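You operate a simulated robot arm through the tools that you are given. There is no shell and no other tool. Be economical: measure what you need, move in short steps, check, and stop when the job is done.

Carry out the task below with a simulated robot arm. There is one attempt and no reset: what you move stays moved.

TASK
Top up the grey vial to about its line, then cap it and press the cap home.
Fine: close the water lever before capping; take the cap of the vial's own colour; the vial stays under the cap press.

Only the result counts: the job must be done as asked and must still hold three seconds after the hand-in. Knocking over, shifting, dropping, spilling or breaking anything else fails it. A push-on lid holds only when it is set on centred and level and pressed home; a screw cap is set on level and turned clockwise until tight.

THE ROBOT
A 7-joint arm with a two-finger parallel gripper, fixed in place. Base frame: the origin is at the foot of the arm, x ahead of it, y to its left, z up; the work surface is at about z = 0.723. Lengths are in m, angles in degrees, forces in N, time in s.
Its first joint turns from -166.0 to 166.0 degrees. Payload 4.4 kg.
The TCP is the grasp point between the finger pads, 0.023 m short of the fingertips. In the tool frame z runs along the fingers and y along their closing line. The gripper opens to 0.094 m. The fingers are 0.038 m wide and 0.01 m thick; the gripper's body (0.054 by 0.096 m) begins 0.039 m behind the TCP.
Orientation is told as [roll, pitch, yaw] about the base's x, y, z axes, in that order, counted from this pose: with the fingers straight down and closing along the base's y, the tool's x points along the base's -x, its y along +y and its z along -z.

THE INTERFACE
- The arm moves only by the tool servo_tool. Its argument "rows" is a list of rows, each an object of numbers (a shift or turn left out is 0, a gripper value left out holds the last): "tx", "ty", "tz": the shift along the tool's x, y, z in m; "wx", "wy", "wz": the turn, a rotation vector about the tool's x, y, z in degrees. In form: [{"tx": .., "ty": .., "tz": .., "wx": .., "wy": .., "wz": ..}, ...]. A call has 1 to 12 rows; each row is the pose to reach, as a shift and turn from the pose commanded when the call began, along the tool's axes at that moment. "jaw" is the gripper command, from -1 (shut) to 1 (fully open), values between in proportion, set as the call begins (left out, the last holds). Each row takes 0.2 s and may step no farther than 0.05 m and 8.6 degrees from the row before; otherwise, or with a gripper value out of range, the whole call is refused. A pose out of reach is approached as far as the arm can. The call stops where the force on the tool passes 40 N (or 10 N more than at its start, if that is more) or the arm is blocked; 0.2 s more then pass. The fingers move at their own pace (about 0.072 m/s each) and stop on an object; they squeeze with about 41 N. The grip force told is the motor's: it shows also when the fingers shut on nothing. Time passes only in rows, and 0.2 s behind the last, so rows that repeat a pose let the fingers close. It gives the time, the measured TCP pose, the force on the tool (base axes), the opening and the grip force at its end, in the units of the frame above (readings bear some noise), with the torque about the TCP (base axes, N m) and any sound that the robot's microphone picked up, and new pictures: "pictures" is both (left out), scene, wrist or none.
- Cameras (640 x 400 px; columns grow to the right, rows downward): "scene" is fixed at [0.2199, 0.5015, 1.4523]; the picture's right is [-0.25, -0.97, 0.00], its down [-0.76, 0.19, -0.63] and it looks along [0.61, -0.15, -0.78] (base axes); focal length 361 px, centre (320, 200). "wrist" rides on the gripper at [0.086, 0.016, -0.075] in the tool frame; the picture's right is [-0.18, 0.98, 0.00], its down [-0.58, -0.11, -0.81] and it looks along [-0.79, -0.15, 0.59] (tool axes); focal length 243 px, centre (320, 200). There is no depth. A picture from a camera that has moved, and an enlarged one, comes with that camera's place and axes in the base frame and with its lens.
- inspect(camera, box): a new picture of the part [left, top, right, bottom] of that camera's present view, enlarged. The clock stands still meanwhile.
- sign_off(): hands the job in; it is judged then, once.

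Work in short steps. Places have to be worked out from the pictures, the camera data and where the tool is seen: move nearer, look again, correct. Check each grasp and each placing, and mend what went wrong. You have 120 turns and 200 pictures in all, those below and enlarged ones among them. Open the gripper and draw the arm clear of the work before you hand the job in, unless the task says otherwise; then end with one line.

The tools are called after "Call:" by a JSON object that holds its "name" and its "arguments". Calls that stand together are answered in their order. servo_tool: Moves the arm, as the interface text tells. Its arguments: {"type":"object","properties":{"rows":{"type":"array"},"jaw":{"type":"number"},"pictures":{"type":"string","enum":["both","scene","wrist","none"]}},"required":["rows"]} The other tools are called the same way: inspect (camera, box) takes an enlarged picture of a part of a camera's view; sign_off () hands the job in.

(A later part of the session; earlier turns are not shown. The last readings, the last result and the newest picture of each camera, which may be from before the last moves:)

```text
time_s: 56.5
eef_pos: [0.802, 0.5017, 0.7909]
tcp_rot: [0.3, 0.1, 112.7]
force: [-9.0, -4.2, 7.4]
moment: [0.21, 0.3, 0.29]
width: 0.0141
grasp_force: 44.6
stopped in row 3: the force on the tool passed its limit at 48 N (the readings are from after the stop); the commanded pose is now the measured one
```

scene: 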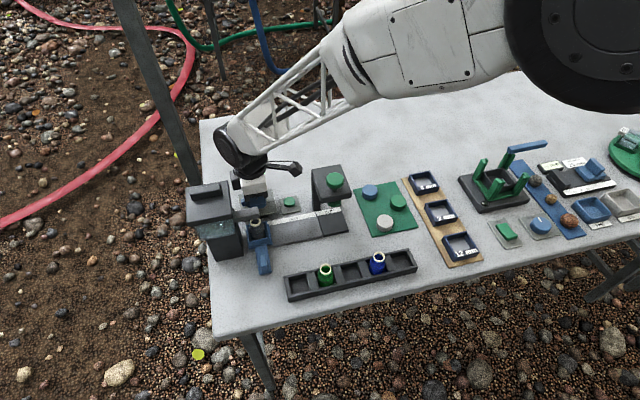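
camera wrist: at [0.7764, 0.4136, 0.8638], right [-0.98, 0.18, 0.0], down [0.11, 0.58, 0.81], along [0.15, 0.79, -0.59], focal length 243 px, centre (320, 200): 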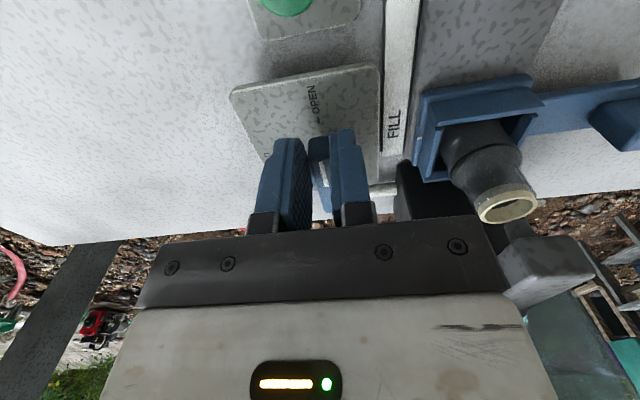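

It stopped on a force peak but turned 22.5°, and the residual force is modest. I'll continue with gentler steps.

Call:
{"name": "servo_tool", "arguments": {"rows": [{"tx": -0.0001, "ty": -0.002, "wz": -4}, {"tx": -0.0003, "ty": -0.004, "wz": -8}, {"tx": -0.0006, "ty": -0.006, "wz": -12}, {"tx": -0.0011, "ty": -0.008, "wz": -16}, {"tx": -0.0017, "ty": -0.0099, "wz": -20}], "pictures": "wrist"}}

Call:
{"name": "inspect", "arguments": {"camera": "scene", "box": [220, 165, 320, 235]}}

```text
time_s: 57.3
eef_pos: [0.8057, 0.5041, 0.7913]
tcp_rot: [0.5, -0.1, 124.5]
force: [-8.6, -3.1, 5.1]
moment: [0.13, 0.26, 0.19]
width: 0.014
grasp_force: 44.7
stopped in row 4: the force on the tool passed its limit at 42 N (the readings are from after the stop); the commanded pose is now the measured one
camera wrist: at [0.843, 0.4244, 0.8637], right [-0.91, -0.4, 0.01], down [-0.24, 0.54, 0.81], along [-0.33, 0.73, -0.59], focal length 243 px, centre (320, 200)
```

wrist: 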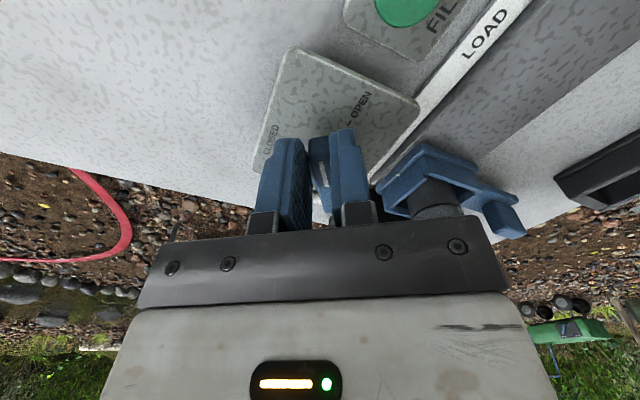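

```text
5.71 times, centred on (270, 200) of scene
camera zoom: at [0.2199, 0.5015, 1.4523], right [-0.25, -0.97, 0.0], down [-0.76, 0.19, -0.63], along [0.61, -0.15, -0.78], focal length 2062 px, centre (606, 200)
```

zoom: 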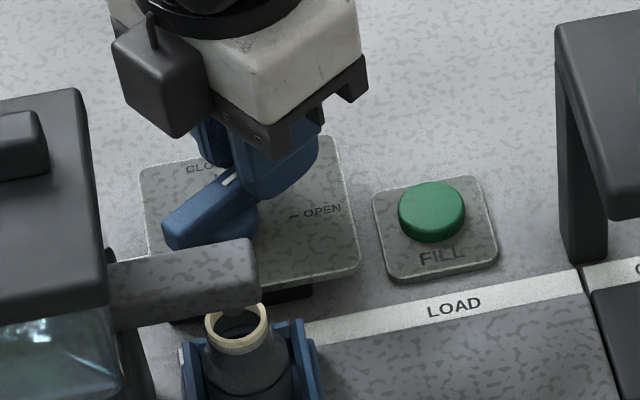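

The lever has turned about 40°. Further wrist rotation would swing the gripper's rear toward the hopper, so I'll open the fingers partly and push the rest of the way by translation with the trailing finger.

Call:
{"name": "servo_tool", "arguments": {"rows": [{"tz": 0}, {"tz": 0}, {"tx": 0.001, "ty": -0.007}, {"tx": 0.002, "ty": -0.014}, {"tx": 0.003, "ty": -0.021}, {"tx": 0.004, "ty": -0.028}], "jaw": 0.28, "pictures": "wrist"}}

Call:
{"name": "inspect", "arguments": {"camera": "scene", "box": [220, 165, 320, 235]}}

```text
time_s: 58.7
eef_pos: [0.8322, 0.5163, 0.7881]
tcp_rot: [0.4, 0.1, 124.5]
force: [-0.3, -1.8, -1.7]
moment: [-0.04, 0.02, 0.1]
width: 0.0609
grasp_force: 0.7
camera wrist: at [0.869, 0.4368, 0.8632], right [-0.91, -0.4, 0.01], down [-0.23, 0.54, 0.81], along [-0.33, 0.73, -0.59], focal length 243 px, centre (320, 200)
```

wrist: 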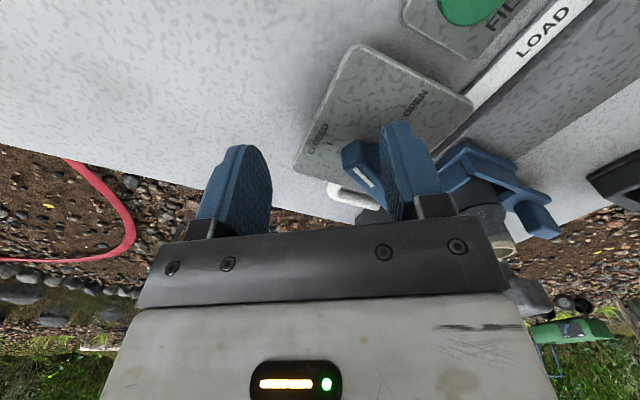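

```text
5.71 times, centred on (270, 200) of scene
camera zoom: at [0.2199, 0.5015, 1.4523], right [-0.25, -0.97, 0.0], down [-0.76, 0.19, -0.63], along [0.61, -0.15, -0.78], focal length 2062 px, centre (606, 200)
```

zoom: 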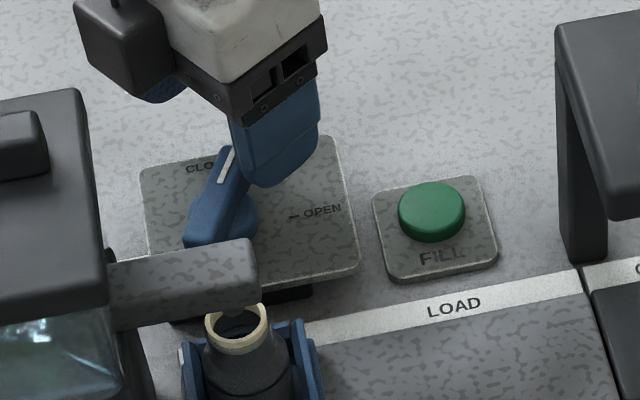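

The lever is at about 65° now. I'll keep pushing toward CLOSED.

Call:
{"name": "servo_tool", "arguments": {"rows": [{"tx": -0.001, "ty": -0.0043}, {"tx": -0.002, "ty": -0.0087}, {"tx": -0.003, "ty": -0.013}, {"tx": -0.0039, "ty": -0.0173}], "pictures": "none"}}

Call:
{"name": "inspect", "arguments": {"camera": "scene", "box": [220, 165, 320, 235]}}

Call:
{"name": "inspect", "arguments": {"camera": "wrist", "box": [260, 20, 500, 220]}}

```text
time_s: 59.5
eef_pos: [0.8412, 0.5217, 0.7883]
tcp_rot: [0.5, 0.1, 124.4]
force: [-6.2, -25.4, 2.6]
moment: [-0.41, 0.51, 1.0]
width: 0.0688
grasp_force: 9.4
stopped in row 3: the force on the tool passed its limit at 44 N (the readings are from after the stop); the commanded pose is now the measured one
```

```text
5.71 times, centred on (270, 200) of scene
camera zoom: at [0.2199, 0.5015, 1.4523], right [-0.25, -0.97, 0.0], down [-0.76, 0.19, -0.63], along [0.61, -0.15, -0.78], focal length 2062 px, centre (606, 200)
```

zoom: 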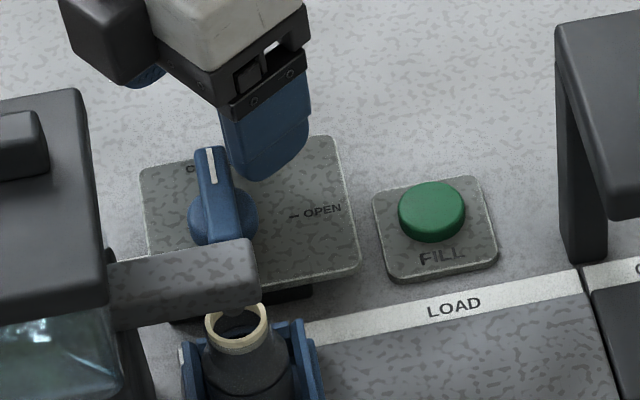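

```text
2.00 times, centred on (380, 120) of wrist
camera zoom: at [0.8775, 0.4425, 0.8625], right [-0.91, -0.4, 0.01], down [-0.23, 0.55, 0.8], along [-0.33, 0.73, -0.59], focal length 485 px, centre (200, 360)
```

zoom: 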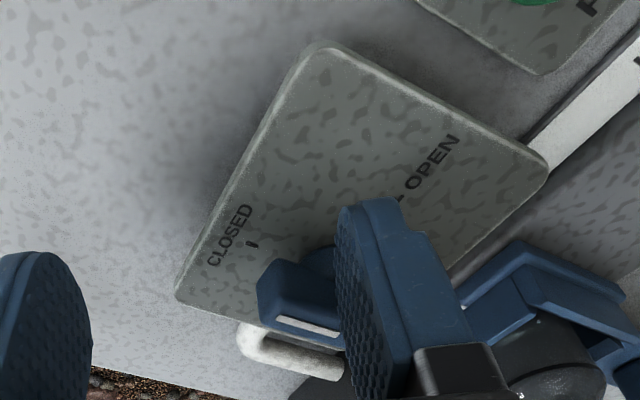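

The lever hit its stop at CLOSED. I'll back off, rise and rotate the tool back toward yaw 0 over the load area.

Call:
{"name": "servo_tool", "arguments": {"rows": [{"tx": 0.0032, "ty": 0.0059}, {"tx": 0.0032, "ty": 0.0059, "tz": -0.04}, {"tx": 0.0032, "ty": 0.0059, "tz": -0.085}, {"tx": 0.0032, "ty": 0.0059, "tz": -0.13}, {"tx": 0.0032, "ty": 0.0059, "tz": -0.165}, {"tx": 0.0, "ty": 0.023, "tz": -0.165, "wz": 8.2}, {"tx": -0.004, "ty": 0.04, "tz": -0.165, "wz": 16.4}, {"tx": -0.008, "ty": 0.058, "tz": -0.165, "wz": 24.6}, {"tx": -0.012, "ty": 0.075, "tz": -0.165, "wz": 32.8}, {"tx": -0.017, "ty": 0.092, "tz": -0.165, "wz": 41}, {"tx": -0.022, "ty": 0.11, "tz": -0.165, "wz": 49.2}, {"tx": -0.0267, "ty": 0.127, "tz": -0.165, "wz": 57.4}], "pictures": "scene"}}

Call:
{"name": "inspect", "arguments": {"camera": "scene", "box": [220, 165, 320, 235]}}

```text
time_s: 62.1
eef_pos: [0.7224, 0.4743, 0.9541]
tcp_rot: [0.2, 0.5, 66.9]
force: [-0.8, 0.2, -0.5]
moment: [0.01, 0.0, -0.04]
width: 0.0602
grasp_force: 0.2
```

scene: 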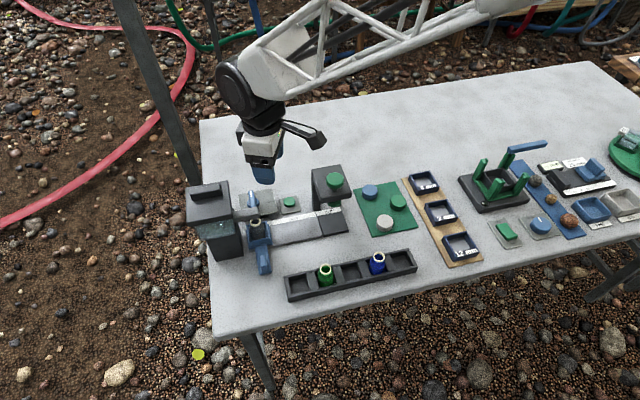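

```text
5.71 times, centred on (270, 200) of scene
camera zoom: at [0.2199, 0.5015, 1.4523], right [-0.25, -0.97, 0.0], down [-0.76, 0.19, -0.63], along [0.61, -0.15, -0.78], focal length 2062 px, centre (606, 200)
```

zoom: 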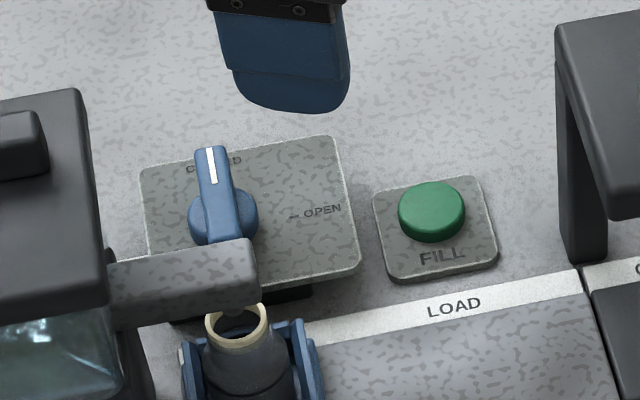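

The lever is closed. I'll rotate back to yaw 0, moving to x≈0.617.

Call:
{"name": "servo_tool", "arguments": {"rows": [{"tx": 0.0046, "ty": 0.0108, "wz": 7.43}, {"tx": 0.0092, "ty": 0.0217, "wz": 14.87}, {"tx": 0.0139, "ty": 0.0325, "wz": 22.3}, {"tx": 0.0185, "ty": 0.0433, "wz": 29.7}, {"tx": 0.0231, "ty": 0.0542, "wz": 37.2}, {"tx": 0.0277, "ty": 0.065, "wz": 44.6}, {"tx": 0.0324, "ty": 0.0758, "wz": 52.0}, {"tx": 0.037, "ty": 0.0867, "wz": 59.5}, {"tx": 0.0416, "ty": 0.0975, "wz": 66.9}], "jaw": 0.1, "pictures": "none"}}

```text
time_s: 64.1
eef_pos: [0.6166, 0.4739, 0.9551]
tcp_rot: [-0.2, 0.2, 0.1]
force: [-0.1, -1.1, -0.3]
moment: [0.03, 0.02, 0.0]
width: 0.0518
grasp_force: 0.1
```

Now over the shuttle handle at its fill position: descend, then grip.

Call:
{"name": "servo_tool", "arguments": {"rows": [{"ty": 0.0245, "tz": 0.04, "wx": 0.1}, {"ty": 0.0485, "tz": 0.08}, {"ty": 0.0485, "tz": 0.125}, {"ty": 0.0485, "tz": 0.165}, {"ty": 0.0485, "tz": 0.193}], "jaw": 0.1, "pictures": "wrist"}}

Call:
{"name": "servo_tool", "arguments": {"rows": [{"tz": 0}, {"tz": 0}, {"tz": 0}], "jaw": -1, "pictures": "none"}}

```text
time_s: 65.3
eef_pos: [0.6147, 0.5232, 0.7623]
tcp_rot: [-0.3, 0.2, 0.2]
force: [0.1, -0.6, 0.3]
moment: [0.0, 0.01, -0.01]
width: 0.0516
grasp_force: 0.0
camera wrist: at [0.529, 0.5405, 0.8361], right [0.18, 0.98, -0.01], down [0.59, -0.1, 0.8], along [0.79, -0.15, -0.59], focal length 243 px, centre (320, 200)
```

wrist: 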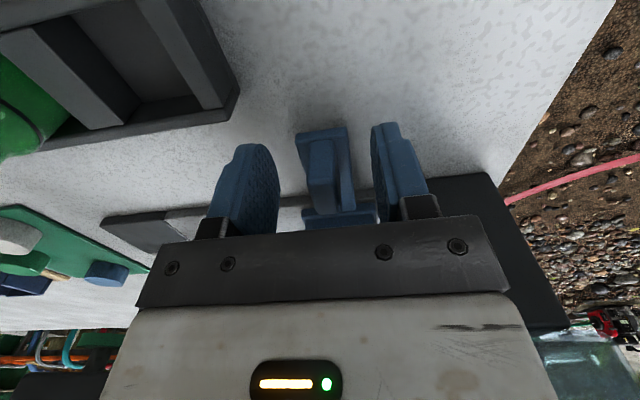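

```text
time_s: 66.1
eef_pos: [0.615, 0.5243, 0.7631]
tcp_rot: [-0.3, 0.2, 0.3]
force: [0.0, 1.3, 16.5]
moment: [0.44, -0.16, -0.47]
width: 0.0134
grasp_force: 44.6
```

This time the tab itself is held (0.0134). I'll slide the shuttle back to LOAD slowly.

Call:
{"name": "servo_tool", "arguments": {"rows": [{"ty": -0.005}, {"ty": -0.014}, {"ty": -0.023}, {"ty": -0.032}, {"ty": -0.041}, {"ty": -0.05}, {"ty": -0.059}, {"ty": -0.068}, {"ty": -0.077}, {"ty": -0.085}], "pictures": "none"}}

```text
time_s: 68.3
eef_pos: [0.6154, 0.4363, 0.762]
tcp_rot: [-0.3, 0.3, 0.2]
force: [12.0, -0.8, 23.3]
moment: [0.44, -0.78, -0.33]
width: 0.0138
grasp_force: 45.0
```

Released at LOAD next. I'll rise and head over to the grey cap for a close look.

Call:
{"name": "servo_tool", "arguments": {"rows": [{"tz": 0}, {"tz": 0}, {"tz": -0.04}, {"tz": -0.085}, {"tz": -0.13}, {"tz": -0.15, "ty": -0.04}, {"tz": -0.15, "ty": -0.085}, {"tz": -0.15, "ty": -0.13}, {"tz": -0.15, "ty": -0.175}, {"tz": -0.15, "ty": -0.203, "tx": 0.0}], "jaw": 0.1, "pictures": "both"}}

Call:
{"name": "inspect", "arguments": {"camera": "wrist", "box": [230, 60, 410, 220]}}

Call:
{"name": "inspect", "arguments": {"camera": "scene", "box": [230, 165, 350, 265]}}

```text
time_s: 70.5
eef_pos: [0.6168, 0.2345, 0.9163]
tcp_rot: [-0.3, 0.4, 0.3]
force: [0.1, 0.3, -0.4]
moment: [0.03, 0.01, 0.0]
width: 0.0518
grasp_force: 0.1
camera wrist: at [0.5307, 0.2518, 0.9907], right [0.18, 0.98, -0.01], down [0.59, -0.1, 0.8], along [0.79, -0.15, -0.6], focal length 243 px, centre (320, 200)
```

scene: 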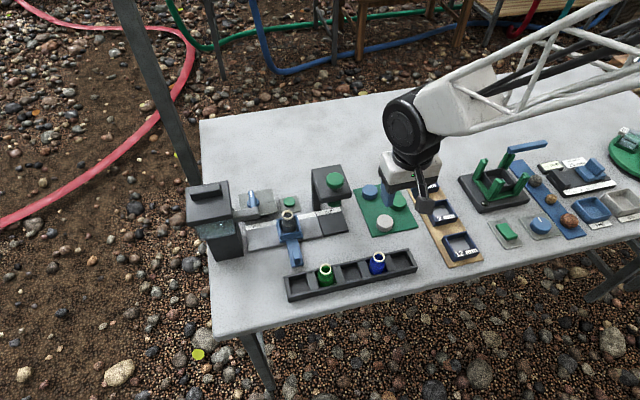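
wrist: 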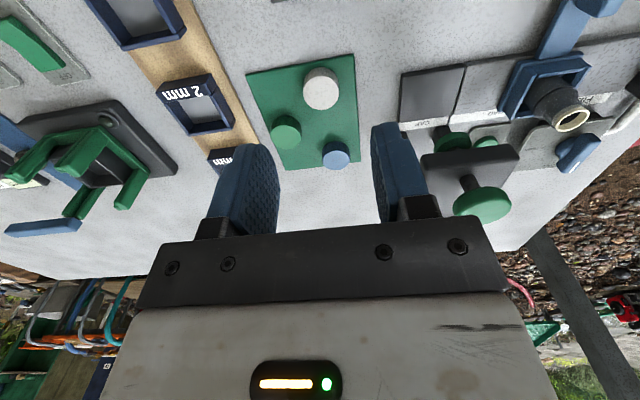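

```text
2.50 times, centred on (320, 140) of wrist
camera zoom: at [0.5307, 0.2518, 0.9907], right [0.18, 0.98, -0.01], down [0.59, -0.1, 0.8], along [0.79, -0.15, -0.6], focal length 606 px, centre (320, 350)
```

zoom: 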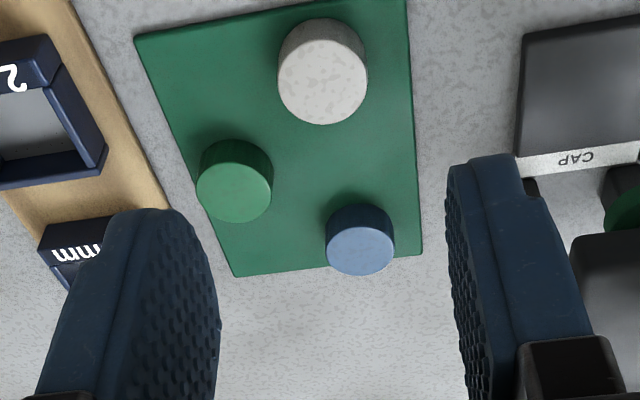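

```text
4.00 times, centred on (290, 215) of scene
camera zoom: at [0.2199, 0.5015, 1.4523], right [-0.25, -0.97, 0.0], down [-0.76, 0.19, -0.63], along [0.61, -0.15, -0.78], focal length 1443 px, centre (440, 140)
```

zoom: 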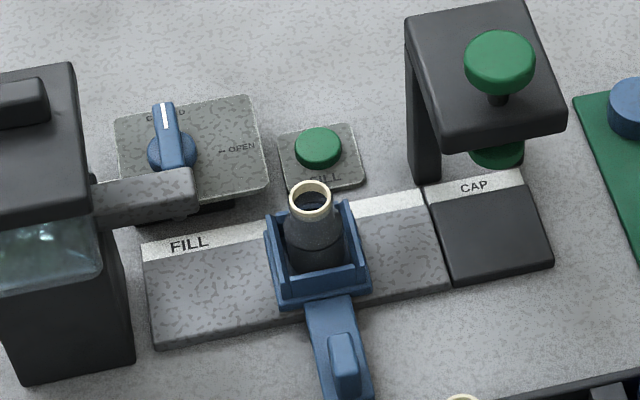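

The vial is at LOAD and upright, and the lever is closed. The grey cap is at about (0.6715, 0.2275), diameter ≈ 0.038. I'll move over it and check before descending.

Call:
{"name": "servo_tool", "arguments": {"rows": [{"tx": -0.027, "ty": -0.0035, "tz": 0.035, "wx": 0.3, "wy": -0.4, "wz": 0.3}, {"tx": -0.0547, "ty": -0.007, "tz": 0.07, "wx": 0.3, "wy": -0.4, "wz": 0.3}, {"tx": -0.0547, "ty": -0.007, "tz": 0.11, "wx": 0.3, "wy": -0.4, "wz": 0.3}], "jaw": 0.2, "pictures": "both"}}

Call:
{"name": "inspect", "arguments": {"camera": "wrist", "box": [230, 60, 410, 180]}}

Call:
{"name": "inspect", "arguments": {"camera": "scene", "box": [340, 170, 430, 240]}}

```text
time_s: 71.3
eef_pos: [0.671, 0.2294, 0.8039]
tcp_rot: [-0.7, -0.1, -0.2]
force: [0.1, -0.9, 0.4]
moment: [-0.05, 0.01, 0.01]
width: 0.0564
grasp_force: 0.2
camera wrist: at [0.585, 0.2464, 0.8778], right [0.19, 0.98, -0.01], down [0.58, -0.1, 0.81], along [0.79, -0.16, -0.59], focal length 243 px, centre (320, 200)
```

scene: 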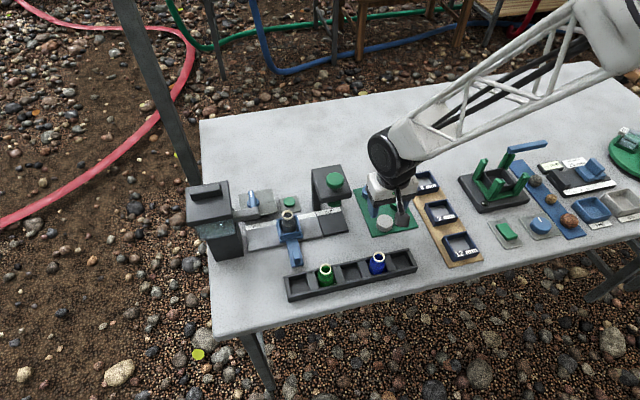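
wrist: 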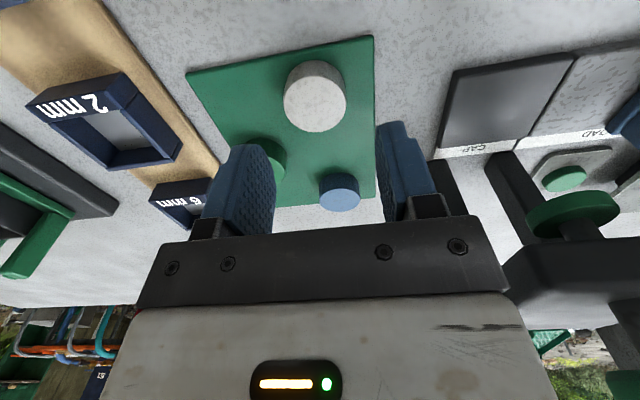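

```text
3.33 times, centred on (320, 120) of wrist
camera zoom: at [0.585, 0.2464, 0.8778], right [0.19, 0.98, -0.01], down [0.58, -0.1, 0.81], along [0.79, -0.16, -0.59], focal length 809 px, centre (320, 467)
```

zoom: 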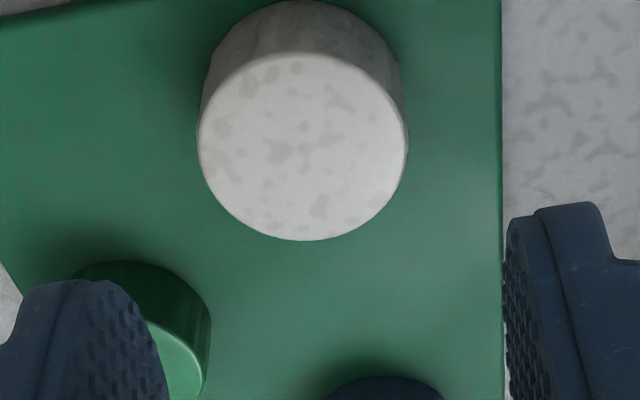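

```text
5.71 times, centred on (385, 205) of scene
camera zoom: at [0.2199, 0.5015, 1.4523], right [-0.25, -0.97, 0.0], down [-0.76, 0.19, -0.63], along [0.61, -0.15, -0.78], focal length 2062 px, centre (-51, 171)
```

zoom: 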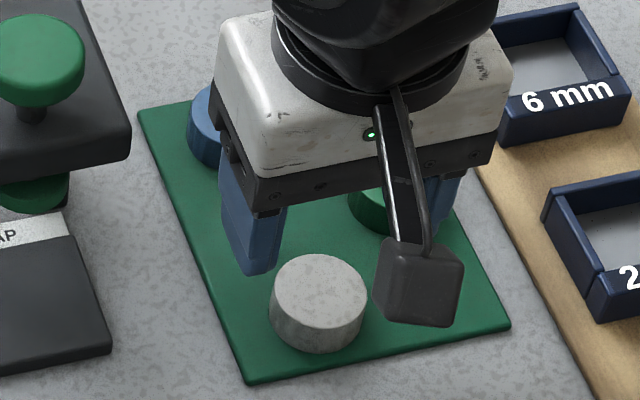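

The cap top centre averages to about (0.668, 0.2285). I'll level the tool, shift slightly and descend to grip.

Call:
{"name": "servo_tool", "arguments": {"rows": [{"tx": 0.003, "ty": -0.001, "tz": 0.015, "wx": -0.7, "wy": 0.1, "wz": -0.2}, {"tx": 0.003, "ty": -0.001, "tz": 0.03, "wx": -0.7, "wy": 0.1, "wz": -0.2}, {"tx": 0.003, "ty": -0.001, "tz": 0.0445, "wx": -0.7, "wy": 0.1, "wz": -0.2}], "pictures": "wrist"}}

Call:
{"name": "inspect", "arguments": {"camera": "wrist", "box": [220, 60, 420, 220]}}

```text
time_s: 72.1
eef_pos: [0.6683, 0.2248, 0.7595]
tcp_rot: [0.1, 0.0, 0.0]
force: [0.2, 0.5, 0.3]
moment: [-0.01, 0.01, 0.03]
width: 0.0566
grasp_force: 0.1
camera wrist: at [0.5816, 0.2422, 0.8332], right [0.18, 0.98, 0.0], down [0.58, -0.11, 0.81], along [0.79, -0.15, -0.59], focal length 243 px, centre (320, 200)
```

wrist: 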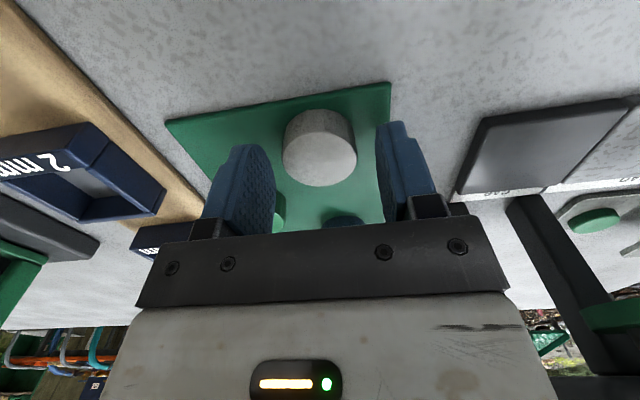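

```text
2.50 times, centred on (320, 140) of wrist
camera zoom: at [0.5816, 0.2422, 0.8332], right [0.18, 0.98, 0.0], down [0.58, -0.11, 0.81], along [0.79, -0.15, -0.59], focal length 606 px, centre (320, 350)
```

zoom: 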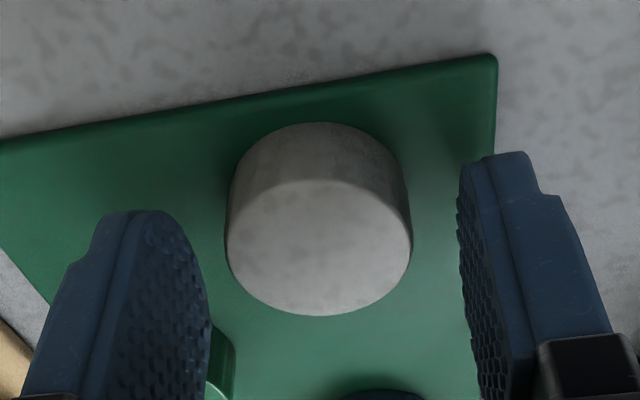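

The cap is centred in y and about 2–3 mm toward −x. I'll shift and close.

Call:
{"name": "servo_tool", "arguments": {"rows": [{"tx": 0.002}, {"tx": 0.002}], "jaw": 0.2, "pictures": "none"}}

Call:
{"name": "servo_tool", "arguments": {"rows": [{"tz": 0}, {"tz": 0}, {"tz": 0}], "jaw": -1, "pictures": "none"}}

Call:
{"name": "servo_tool", "arguments": {"rows": [{"tz": -0.03}, {"tz": -0.07}, {"tz": -0.11}], "pictures": "both"}}

Call:
{"name": "inspect", "arguments": {"camera": "wrist", "box": [220, 80, 420, 220]}}

Call:
{"name": "inspect", "arguments": {"camera": "scene", "box": [340, 130, 430, 220]}}

```text
time_s: 72.7
eef_pos: [0.6653, 0.2256, 0.7593]
tcp_rot: [0.1, 0.0, 0.0]
force: [-0.3, 0.3, -0.4]
moment: [0.02, 0.01, -0.01]
width: 0.0562
grasp_force: 0.0
```

```text
time_s: 73.5
eef_pos: [0.6654, 0.2263, 0.7605]
tcp_rot: [0.2, 0.0, 0.2]
force: [-0.1, 0.1, -0.1]
moment: [0.01, -0.02, 0.01]
width: 0.0381
grasp_force: 41.1
```

```text
time_s: 74.3
eef_pos: [0.6643, 0.2269, 0.8684]
tcp_rot: [0.1, 0.1, 0.1]
force: [-0.9, -0.2, -0.7]
moment: [0.0, -0.02, -0.01]
width: 0.0381
grasp_force: 41.4
camera wrist: at [0.5787, 0.2426, 0.9424], right [0.18, 0.98, 0.0], down [0.58, -0.11, 0.81], along [0.79, -0.15, -0.59], focal length 243 px, centre (320, 200)
```

scene: 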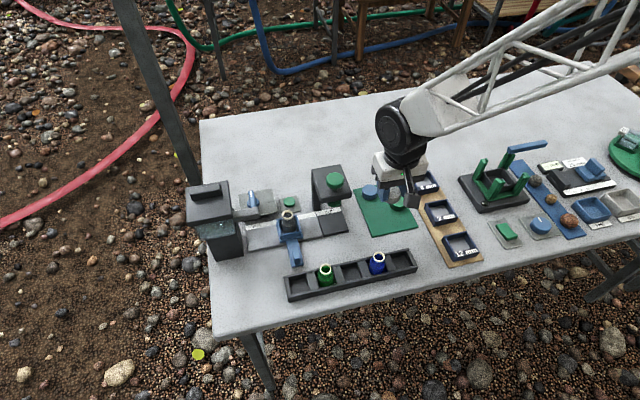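
wrist: 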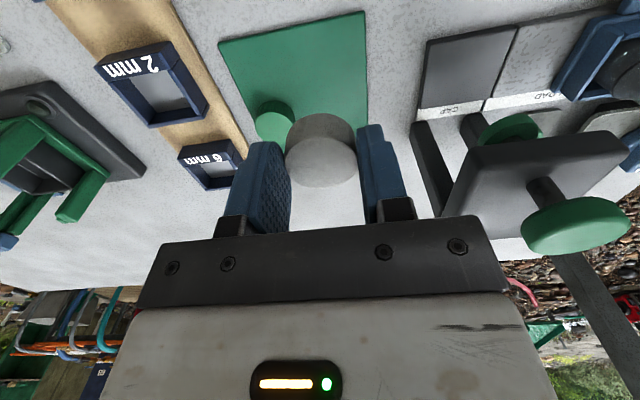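

```text
2.86 times, centred on (320, 150) of wrist
camera zoom: at [0.5787, 0.2426, 0.9424], right [0.18, 0.98, 0.0], down [0.58, -0.11, 0.81], along [0.79, -0.15, -0.59], focal length 693 px, centre (320, 343)
```

zoom: 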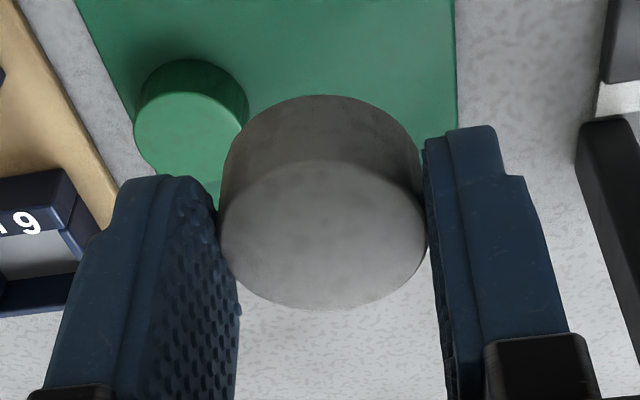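

```text
4.44 times, centred on (385, 175) of scene
camera zoom: at [0.2199, 0.5015, 1.4523], right [-0.25, -0.97, 0.0], down [-0.76, 0.19, -0.63], along [0.61, -0.15, -0.78], focal length 1603 px, centre (31, 311)
```

zoom: 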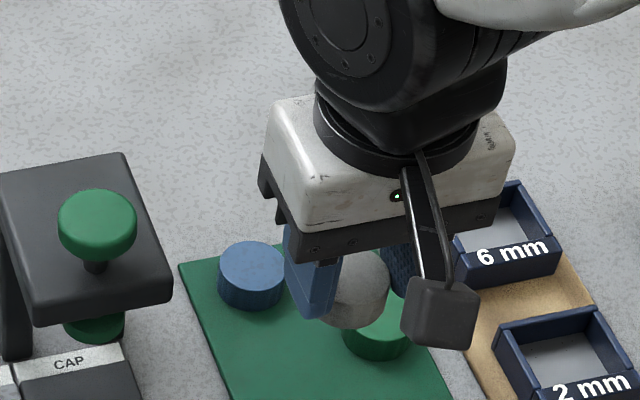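

The cap is held level, centred in the fingers, and protrudes about 10 mm below the tips. In the scene view the vial now looks nearer y≈0.453, so I'll measure the mouth with the wrist camera from beside it.

Call:
{"name": "servo_tool", "arguments": {"rows": [{"tx": 0.015, "tz": -0.025}, {"tx": 0.02, "ty": 0.045, "tz": -0.03}, {"tx": 0.02, "ty": 0.09, "tz": -0.03}, {"tx": 0.02, "ty": 0.135, "tz": -0.03}, {"tx": 0.02, "ty": 0.143, "tz": -0.02}], "pictures": "both"}}

Call:
{"name": "inspect", "arguments": {"camera": "wrist", "box": [380, 90, 500, 190]}}

Call:
{"name": "inspect", "arguments": {"camera": "scene", "box": [270, 195, 310, 245]}}

```text
time_s: 75.5
eef_pos: [0.647, 0.3678, 0.8878]
tcp_rot: [0.2, 0.0, 0.0]
force: [0.3, -0.7, 0.1]
moment: [0.02, 0.03, -0.02]
width: 0.0379
grasp_force: 40.5
camera wrist: at [0.5599, 0.3849, 0.9619], right [0.18, 0.98, 0.0], down [0.58, -0.11, 0.81], along [0.79, -0.15, -0.59], focal length 243 px, centre (320, 200)
```

scene: 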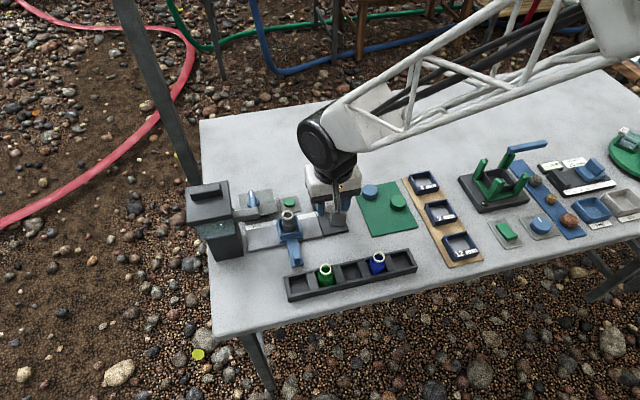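
wrist: 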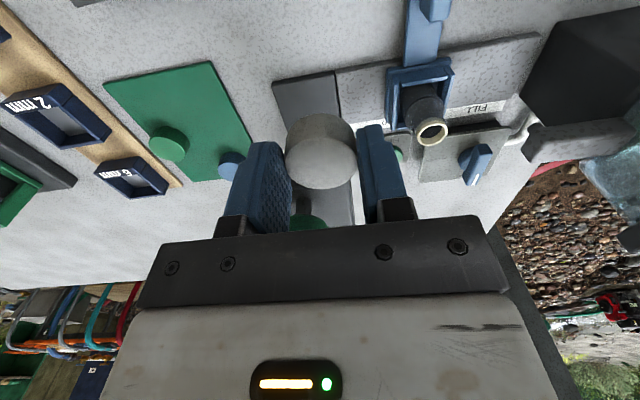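

```text
4.00 times, centred on (440, 140) of wrist
camera zoom: at [0.5599, 0.3849, 0.9619], right [0.18, 0.98, 0.0], down [0.58, -0.11, 0.81], along [0.79, -0.15, -0.59], focal length 970 px, centre (-160, 440)
```

zoom: 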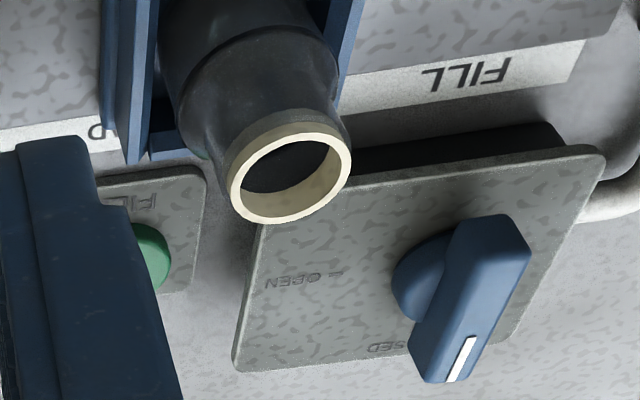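

```text
8.00 times, centred on (290, 220) of scene
camera zoom: at [0.2199, 0.5015, 1.4523], right [-0.25, -0.97, 0.0], down [-0.76, 0.19, -0.63], along [0.61, -0.15, -0.78], focal length 2886 px, centre (560, 40)
```

zoom: 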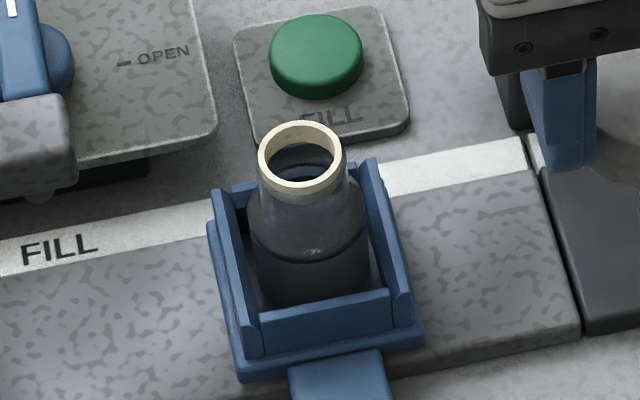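

The mouth is at about (0.714, 0.456, 0.79). I'll bring the cap above it, moving in y first to stay clear of the press knob, then compare alignment in both cameras.

Call:
{"name": "servo_tool", "arguments": {"rows": [{"ty": 0.045}, {"ty": 0.088}, {"tx": -0.035, "ty": 0.088}, {"tx": -0.066, "ty": 0.088, "tz": 0.01}, {"tx": -0.066, "ty": 0.088, "tz": 0.03}], "pictures": "both"}}

Call:
{"name": "inspect", "arguments": {"camera": "scene", "box": [260, 180, 320, 240]}}

Call:
{"name": "inspect", "arguments": {"camera": "wrist", "box": [240, 80, 400, 220]}}

```text
time_s: 76.7
eef_pos: [0.7133, 0.4554, 0.859]
tcp_rot: [0.1, 0.0, 0.1]
force: [0.0, -0.2, -0.4]
moment: [0.0, 0.02, -0.04]
width: 0.0376
grasp_force: 40.8
camera wrist: at [0.6265, 0.4721, 0.9325], right [0.18, 0.98, 0.0], down [0.58, -0.11, 0.81], along [0.79, -0.15, -0.59], focal length 243 px, centre (320, 200)
```

scene: 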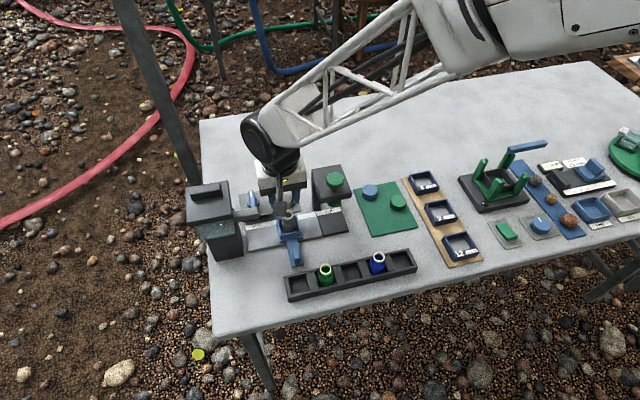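
wrist: 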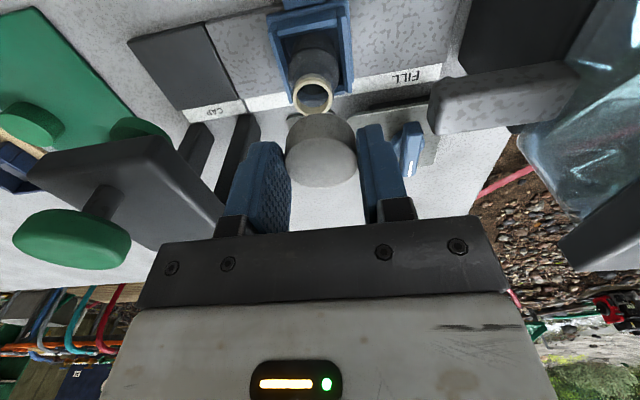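

```text
6.67 times, centred on (290, 210) of scene
camera zoom: at [0.2199, 0.5015, 1.4523], right [-0.25, -0.97, 0.0], down [-0.76, 0.19, -0.63], along [0.61, -0.15, -0.78], focal length 2405 px, centre (520, 133)
```

zoom: 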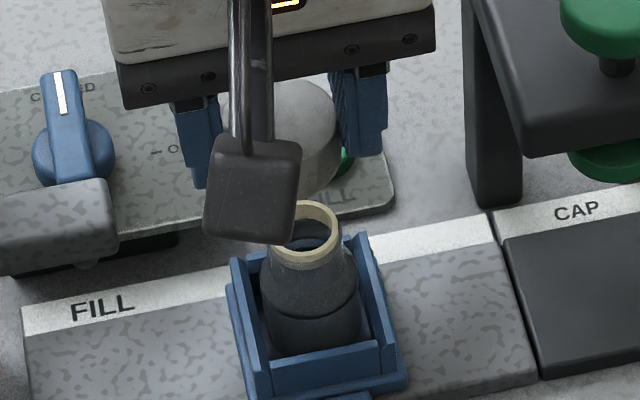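

```text
2.86 times, centred on (320, 150) of wrist
camera zoom: at [0.6265, 0.4721, 0.9325], right [0.18, 0.98, 0.0], down [0.58, -0.11, 0.81], along [0.79, -0.15, -0.59], focal length 693 px, centre (320, 343)
```

zoom: 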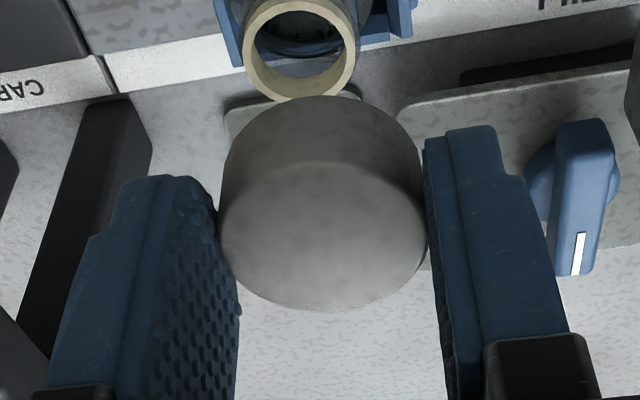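

Cross-checking against the held cap's known position puts the mouth at about (0.709, 0.4517). I'll correct by −4 mm in x and −4 mm in y, and lower to just above the mouth.

Call:
{"name": "servo_tool", "arguments": {"rows": [{"tx": 0.0043, "ty": -0.004, "tz": 0.0}, {"tx": 0.0043, "ty": -0.004, "tz": 0.015}, {"tx": 0.0043, "ty": -0.004, "tz": 0.026}], "pictures": "none"}}

Call:
{"name": "inspect", "arguments": {"camera": "scene", "box": [260, 190, 320, 240]}}

Call:
{"name": "inspect", "arguments": {"camera": "wrist", "box": [240, 80, 400, 220]}}

```text
time_s: 77.5
eef_pos: [0.707, 0.4529, 0.8336]
tcp_rot: [0.1, 0.0, 0.1]
force: [-0.8, -0.1, 0.0]
moment: [-0.02, 0.01, -0.05]
width: 0.0377
grasp_force: 40.6
```

```text
8.00 times, centred on (290, 215) of scene
camera zoom: at [0.2199, 0.5015, 1.4523], right [-0.25, -0.97, 0.0], down [-0.76, 0.19, -0.63], along [0.61, -0.15, -0.78], focal length 2886 px, centre (560, 80)
```

zoom: 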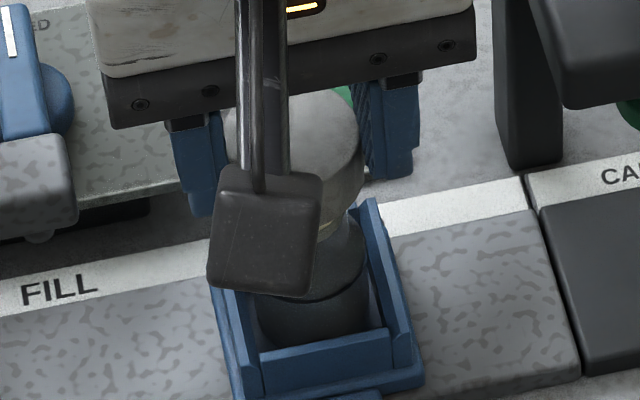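

```text
2.86 times, centred on (320, 150) of wrist
camera zoom: at [0.6211, 0.4693, 0.9071], right [0.18, 0.98, 0.0], down [0.58, -0.11, 0.81], along [0.79, -0.15, -0.59], focal length 693 px, centre (320, 343)
```

zoom: 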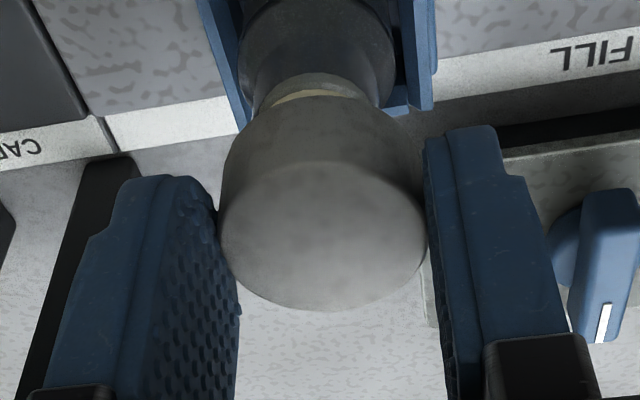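

The alignment looks within about 1 mm. I'll lower gently onto the neck, watching force.

Call:
{"name": "servo_tool", "arguments": {"rows": [{"ty": -0.0007, "tz": 0.004}, {"ty": -0.0007, "tz": 0.008}, {"ty": -0.0007, "tz": 0.011}], "pictures": "none"}}

Call:
{"name": "inspect", "arguments": {"camera": "wrist", "box": [240, 80, 400, 220]}}

```text
time_s: 78.3
eef_pos: [0.7075, 0.4526, 0.8243]
tcp_rot: [0.2, -0.1, 0.1]
force: [1.8, 0.1, 30.4]
moment: [0.03, 0.09, 0.01]
width: 0.0382
grasp_force: 40.7
```

```text
2.86 times, centred on (320, 150) of wrist
camera zoom: at [0.6218, 0.4694, 0.8974], right [0.18, 0.98, 0.0], down [0.58, -0.11, 0.81], along [0.79, -0.15, -0.59], focal length 693 px, centre (320, 343)
```

zoom: 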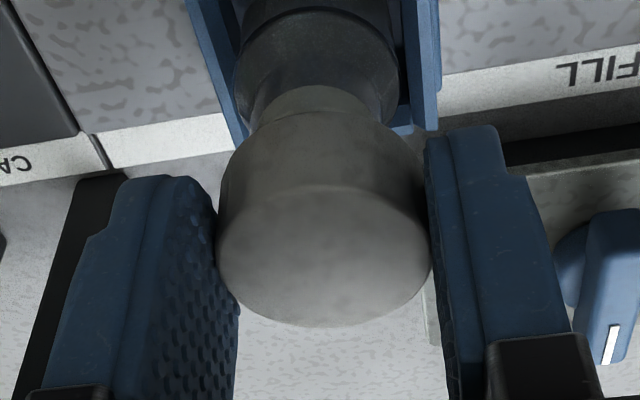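

Contact was made with 30 N and negligible moment. The cap looks level and covers the rim. I'll ease off the load and release, then look.

Call:
{"name": "servo_tool", "arguments": {"rows": [{"tz": -0.001}, {"tz": -0.001}], "pictures": "none"}}

Call:
{"name": "servo_tool", "arguments": {"rows": [{"tz": 0}, {"tz": 0}, {"tz": 0}], "jaw": 0.15, "pictures": "none"}}

Call:
{"name": "inspect", "arguments": {"camera": "wrist", "box": [240, 80, 400, 220]}}

Call:
{"name": "inspect", "arguments": {"camera": "scene", "box": [260, 190, 320, 240]}}

```text
time_s: 78.9
eef_pos: [0.7066, 0.4529, 0.8232]
tcp_rot: [0.0, 0.0, 0.2]
force: [4.9, 0.5, 20.5]
moment: [0.04, -0.07, -0.06]
width: 0.0378
grasp_force: 41.0
```

```text
time_s: 79.7
eef_pos: [0.707, 0.4513, 0.8226]
tcp_rot: [0.1, 0.0, 0.1]
force: [-1.2, 0.6, 0.5]
moment: [-0.01, 0.04, 0.02]
width: 0.0543
grasp_force: 0.0
```

```text
2.86 times, centred on (320, 150) of wrist
camera zoom: at [0.6208, 0.4692, 0.8973], right [0.18, 0.98, 0.0], down [0.58, -0.11, 0.81], along [0.79, -0.15, -0.59], focal length 693 px, centre (320, 343)
```

zoom: 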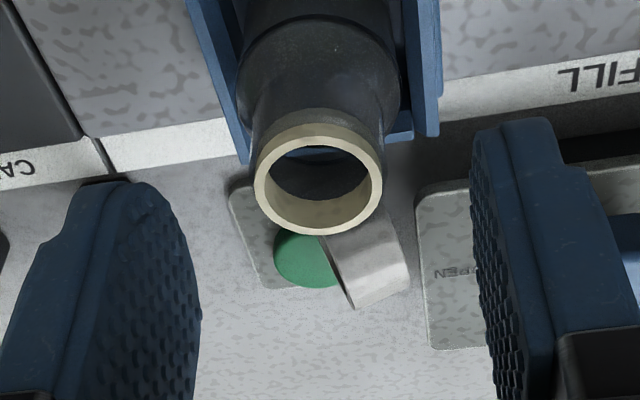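

```text
8.00 times, centred on (290, 215) of scene
camera zoom: at [0.2199, 0.5015, 1.4523], right [-0.25, -0.97, 0.0], down [-0.76, 0.19, -0.63], along [0.61, -0.15, -0.78], focal length 2886 px, centre (560, 80)
```

zoom: 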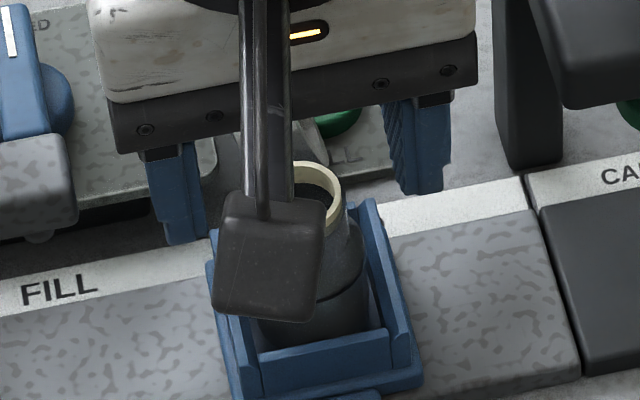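

The cap fell off behind the vial and is leaning by the FILL button. It was about 2–3 mm off in x and probably pitched in the grip. The vial is untouched. I'll rise and get a good look.

Call:
{"name": "servo_tool", "arguments": {"rows": [{"tz": -0.04}, {"tz": -0.085}, {"tz": -0.12, "tx": 0.02}, {"tz": -0.13, "tx": 0.05}], "pictures": "both"}}

Call:
{"name": "inspect", "arguments": {"camera": "wrist", "box": [250, 80, 410, 210]}}

Call:
{"name": "inspect", "arguments": {"camera": "scene", "box": [260, 180, 330, 240]}}

```text
time_s: 80.7
eef_pos: [0.6562, 0.4501, 0.9533]
tcp_rot: [0.1, 0.1, 0.1]
force: [-0.6, 0.1, 0.2]
moment: [-0.04, -0.01, 0.0]
width: 0.054
grasp_force: 0.0
camera wrist: at [0.5699, 0.4678, 1.0271], right [0.18, 0.98, 0.0], down [0.58, -0.11, 0.81], along [0.79, -0.15, -0.59], focal length 243 px, centre (320, 200)
```

scene: 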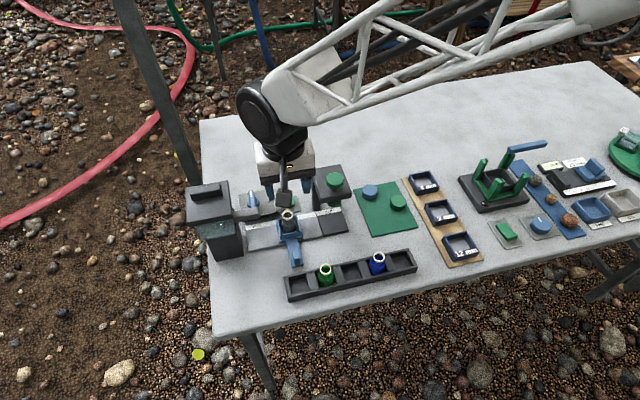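
wrist: 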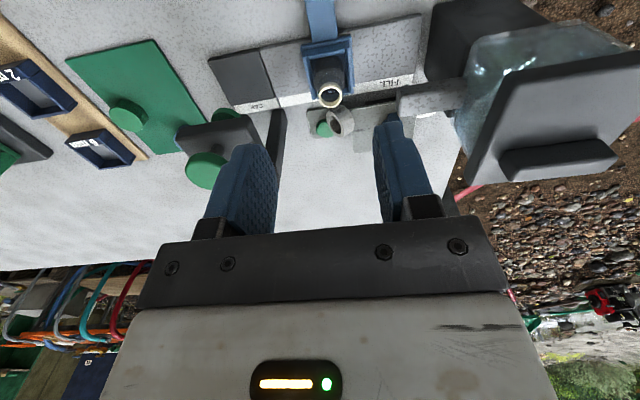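

```text
3.08 times, centred on (330, 145) of wrist
camera zoom: at [0.5699, 0.4678, 1.0271], right [0.18, 0.98, 0.0], down [0.58, -0.11, 0.81], along [0.79, -0.15, -0.59], focal length 746 px, centre (289, 369)
```

zoom: 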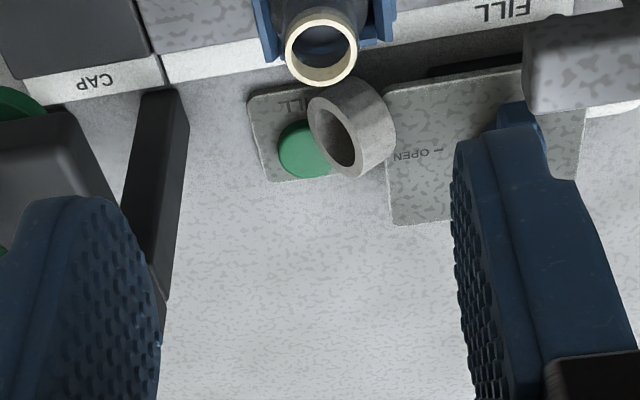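

```text
6.67 times, centred on (295, 210) of scene
camera zoom: at [0.2199, 0.5015, 1.4523], right [-0.25, -0.97, 0.0], down [-0.76, 0.19, -0.63], along [0.61, -0.15, -0.78], focal length 2405 px, centre (487, 133)
```

zoom: 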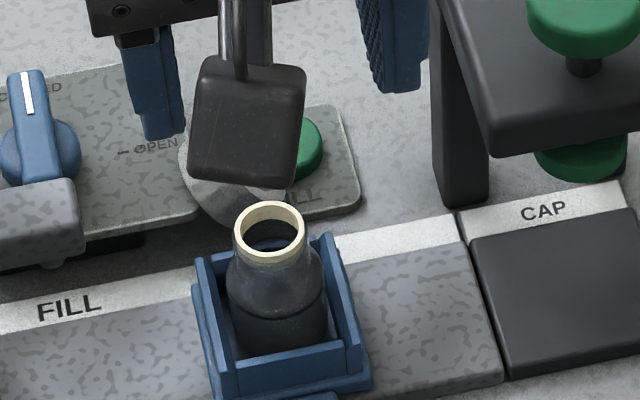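

The cap lies at about (0.77, 0.46), leaning on the button, with its opening facing −y and about 34° up. To reach it I must first clear the shuttle. I'll grip the handle and slide it about 5 cm toward −y.

Call:
{"name": "servo_tool", "arguments": {"rows": [{"tx": 0.02, "tz": 0.04}, {"tx": 0.04, "tz": 0.085}, {"tx": 0.041, "tz": 0.13}, {"tx": 0.041, "tz": 0.165}, {"tx": 0.041, "tz": 0.193}], "jaw": 0.5, "pictures": "wrist"}}

Call:
{"name": "servo_tool", "arguments": {"rows": [{"tz": 0}, {"tz": 0}, {"tz": 0}, {"tz": 0}], "jaw": -1, "pictures": "wrist"}}

```text
time_s: 81.9
eef_pos: [0.6152, 0.451, 0.7612]
tcp_rot: [0.1, 0.0, 0.1]
force: [0.3, 0.1, -0.5]
moment: [-0.02, 0.02, 0.03]
width: 0.0705
grasp_force: 0.1
camera wrist: at [0.5294, 0.4678, 0.8348], right [0.18, 0.98, 0.0], down [0.58, -0.11, 0.81], along [0.79, -0.15, -0.59], focal length 243 px, centre (320, 200)
```

wrist: 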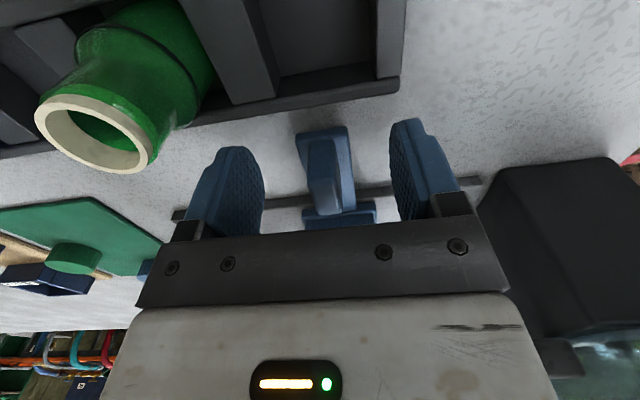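

```text
time_s: 82.9
eef_pos: [0.616, 0.4518, 0.7603]
tcp_rot: [0.1, 0.0, 0.0]
force: [1.1, 0.2, -5.8]
moment: [0.0, -0.14, -0.13]
width: 0.0276
grasp_force: 45.0
camera wrist: at [0.5293, 0.4677, 0.8348], right [0.18, 0.98, 0.0], down [0.58, -0.11, 0.81], along [0.79, -0.15, -0.59], focal length 243 px, centre (320, 200)
```

wrist: 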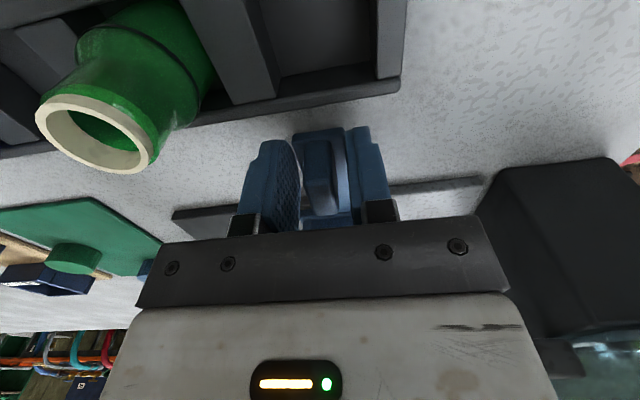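

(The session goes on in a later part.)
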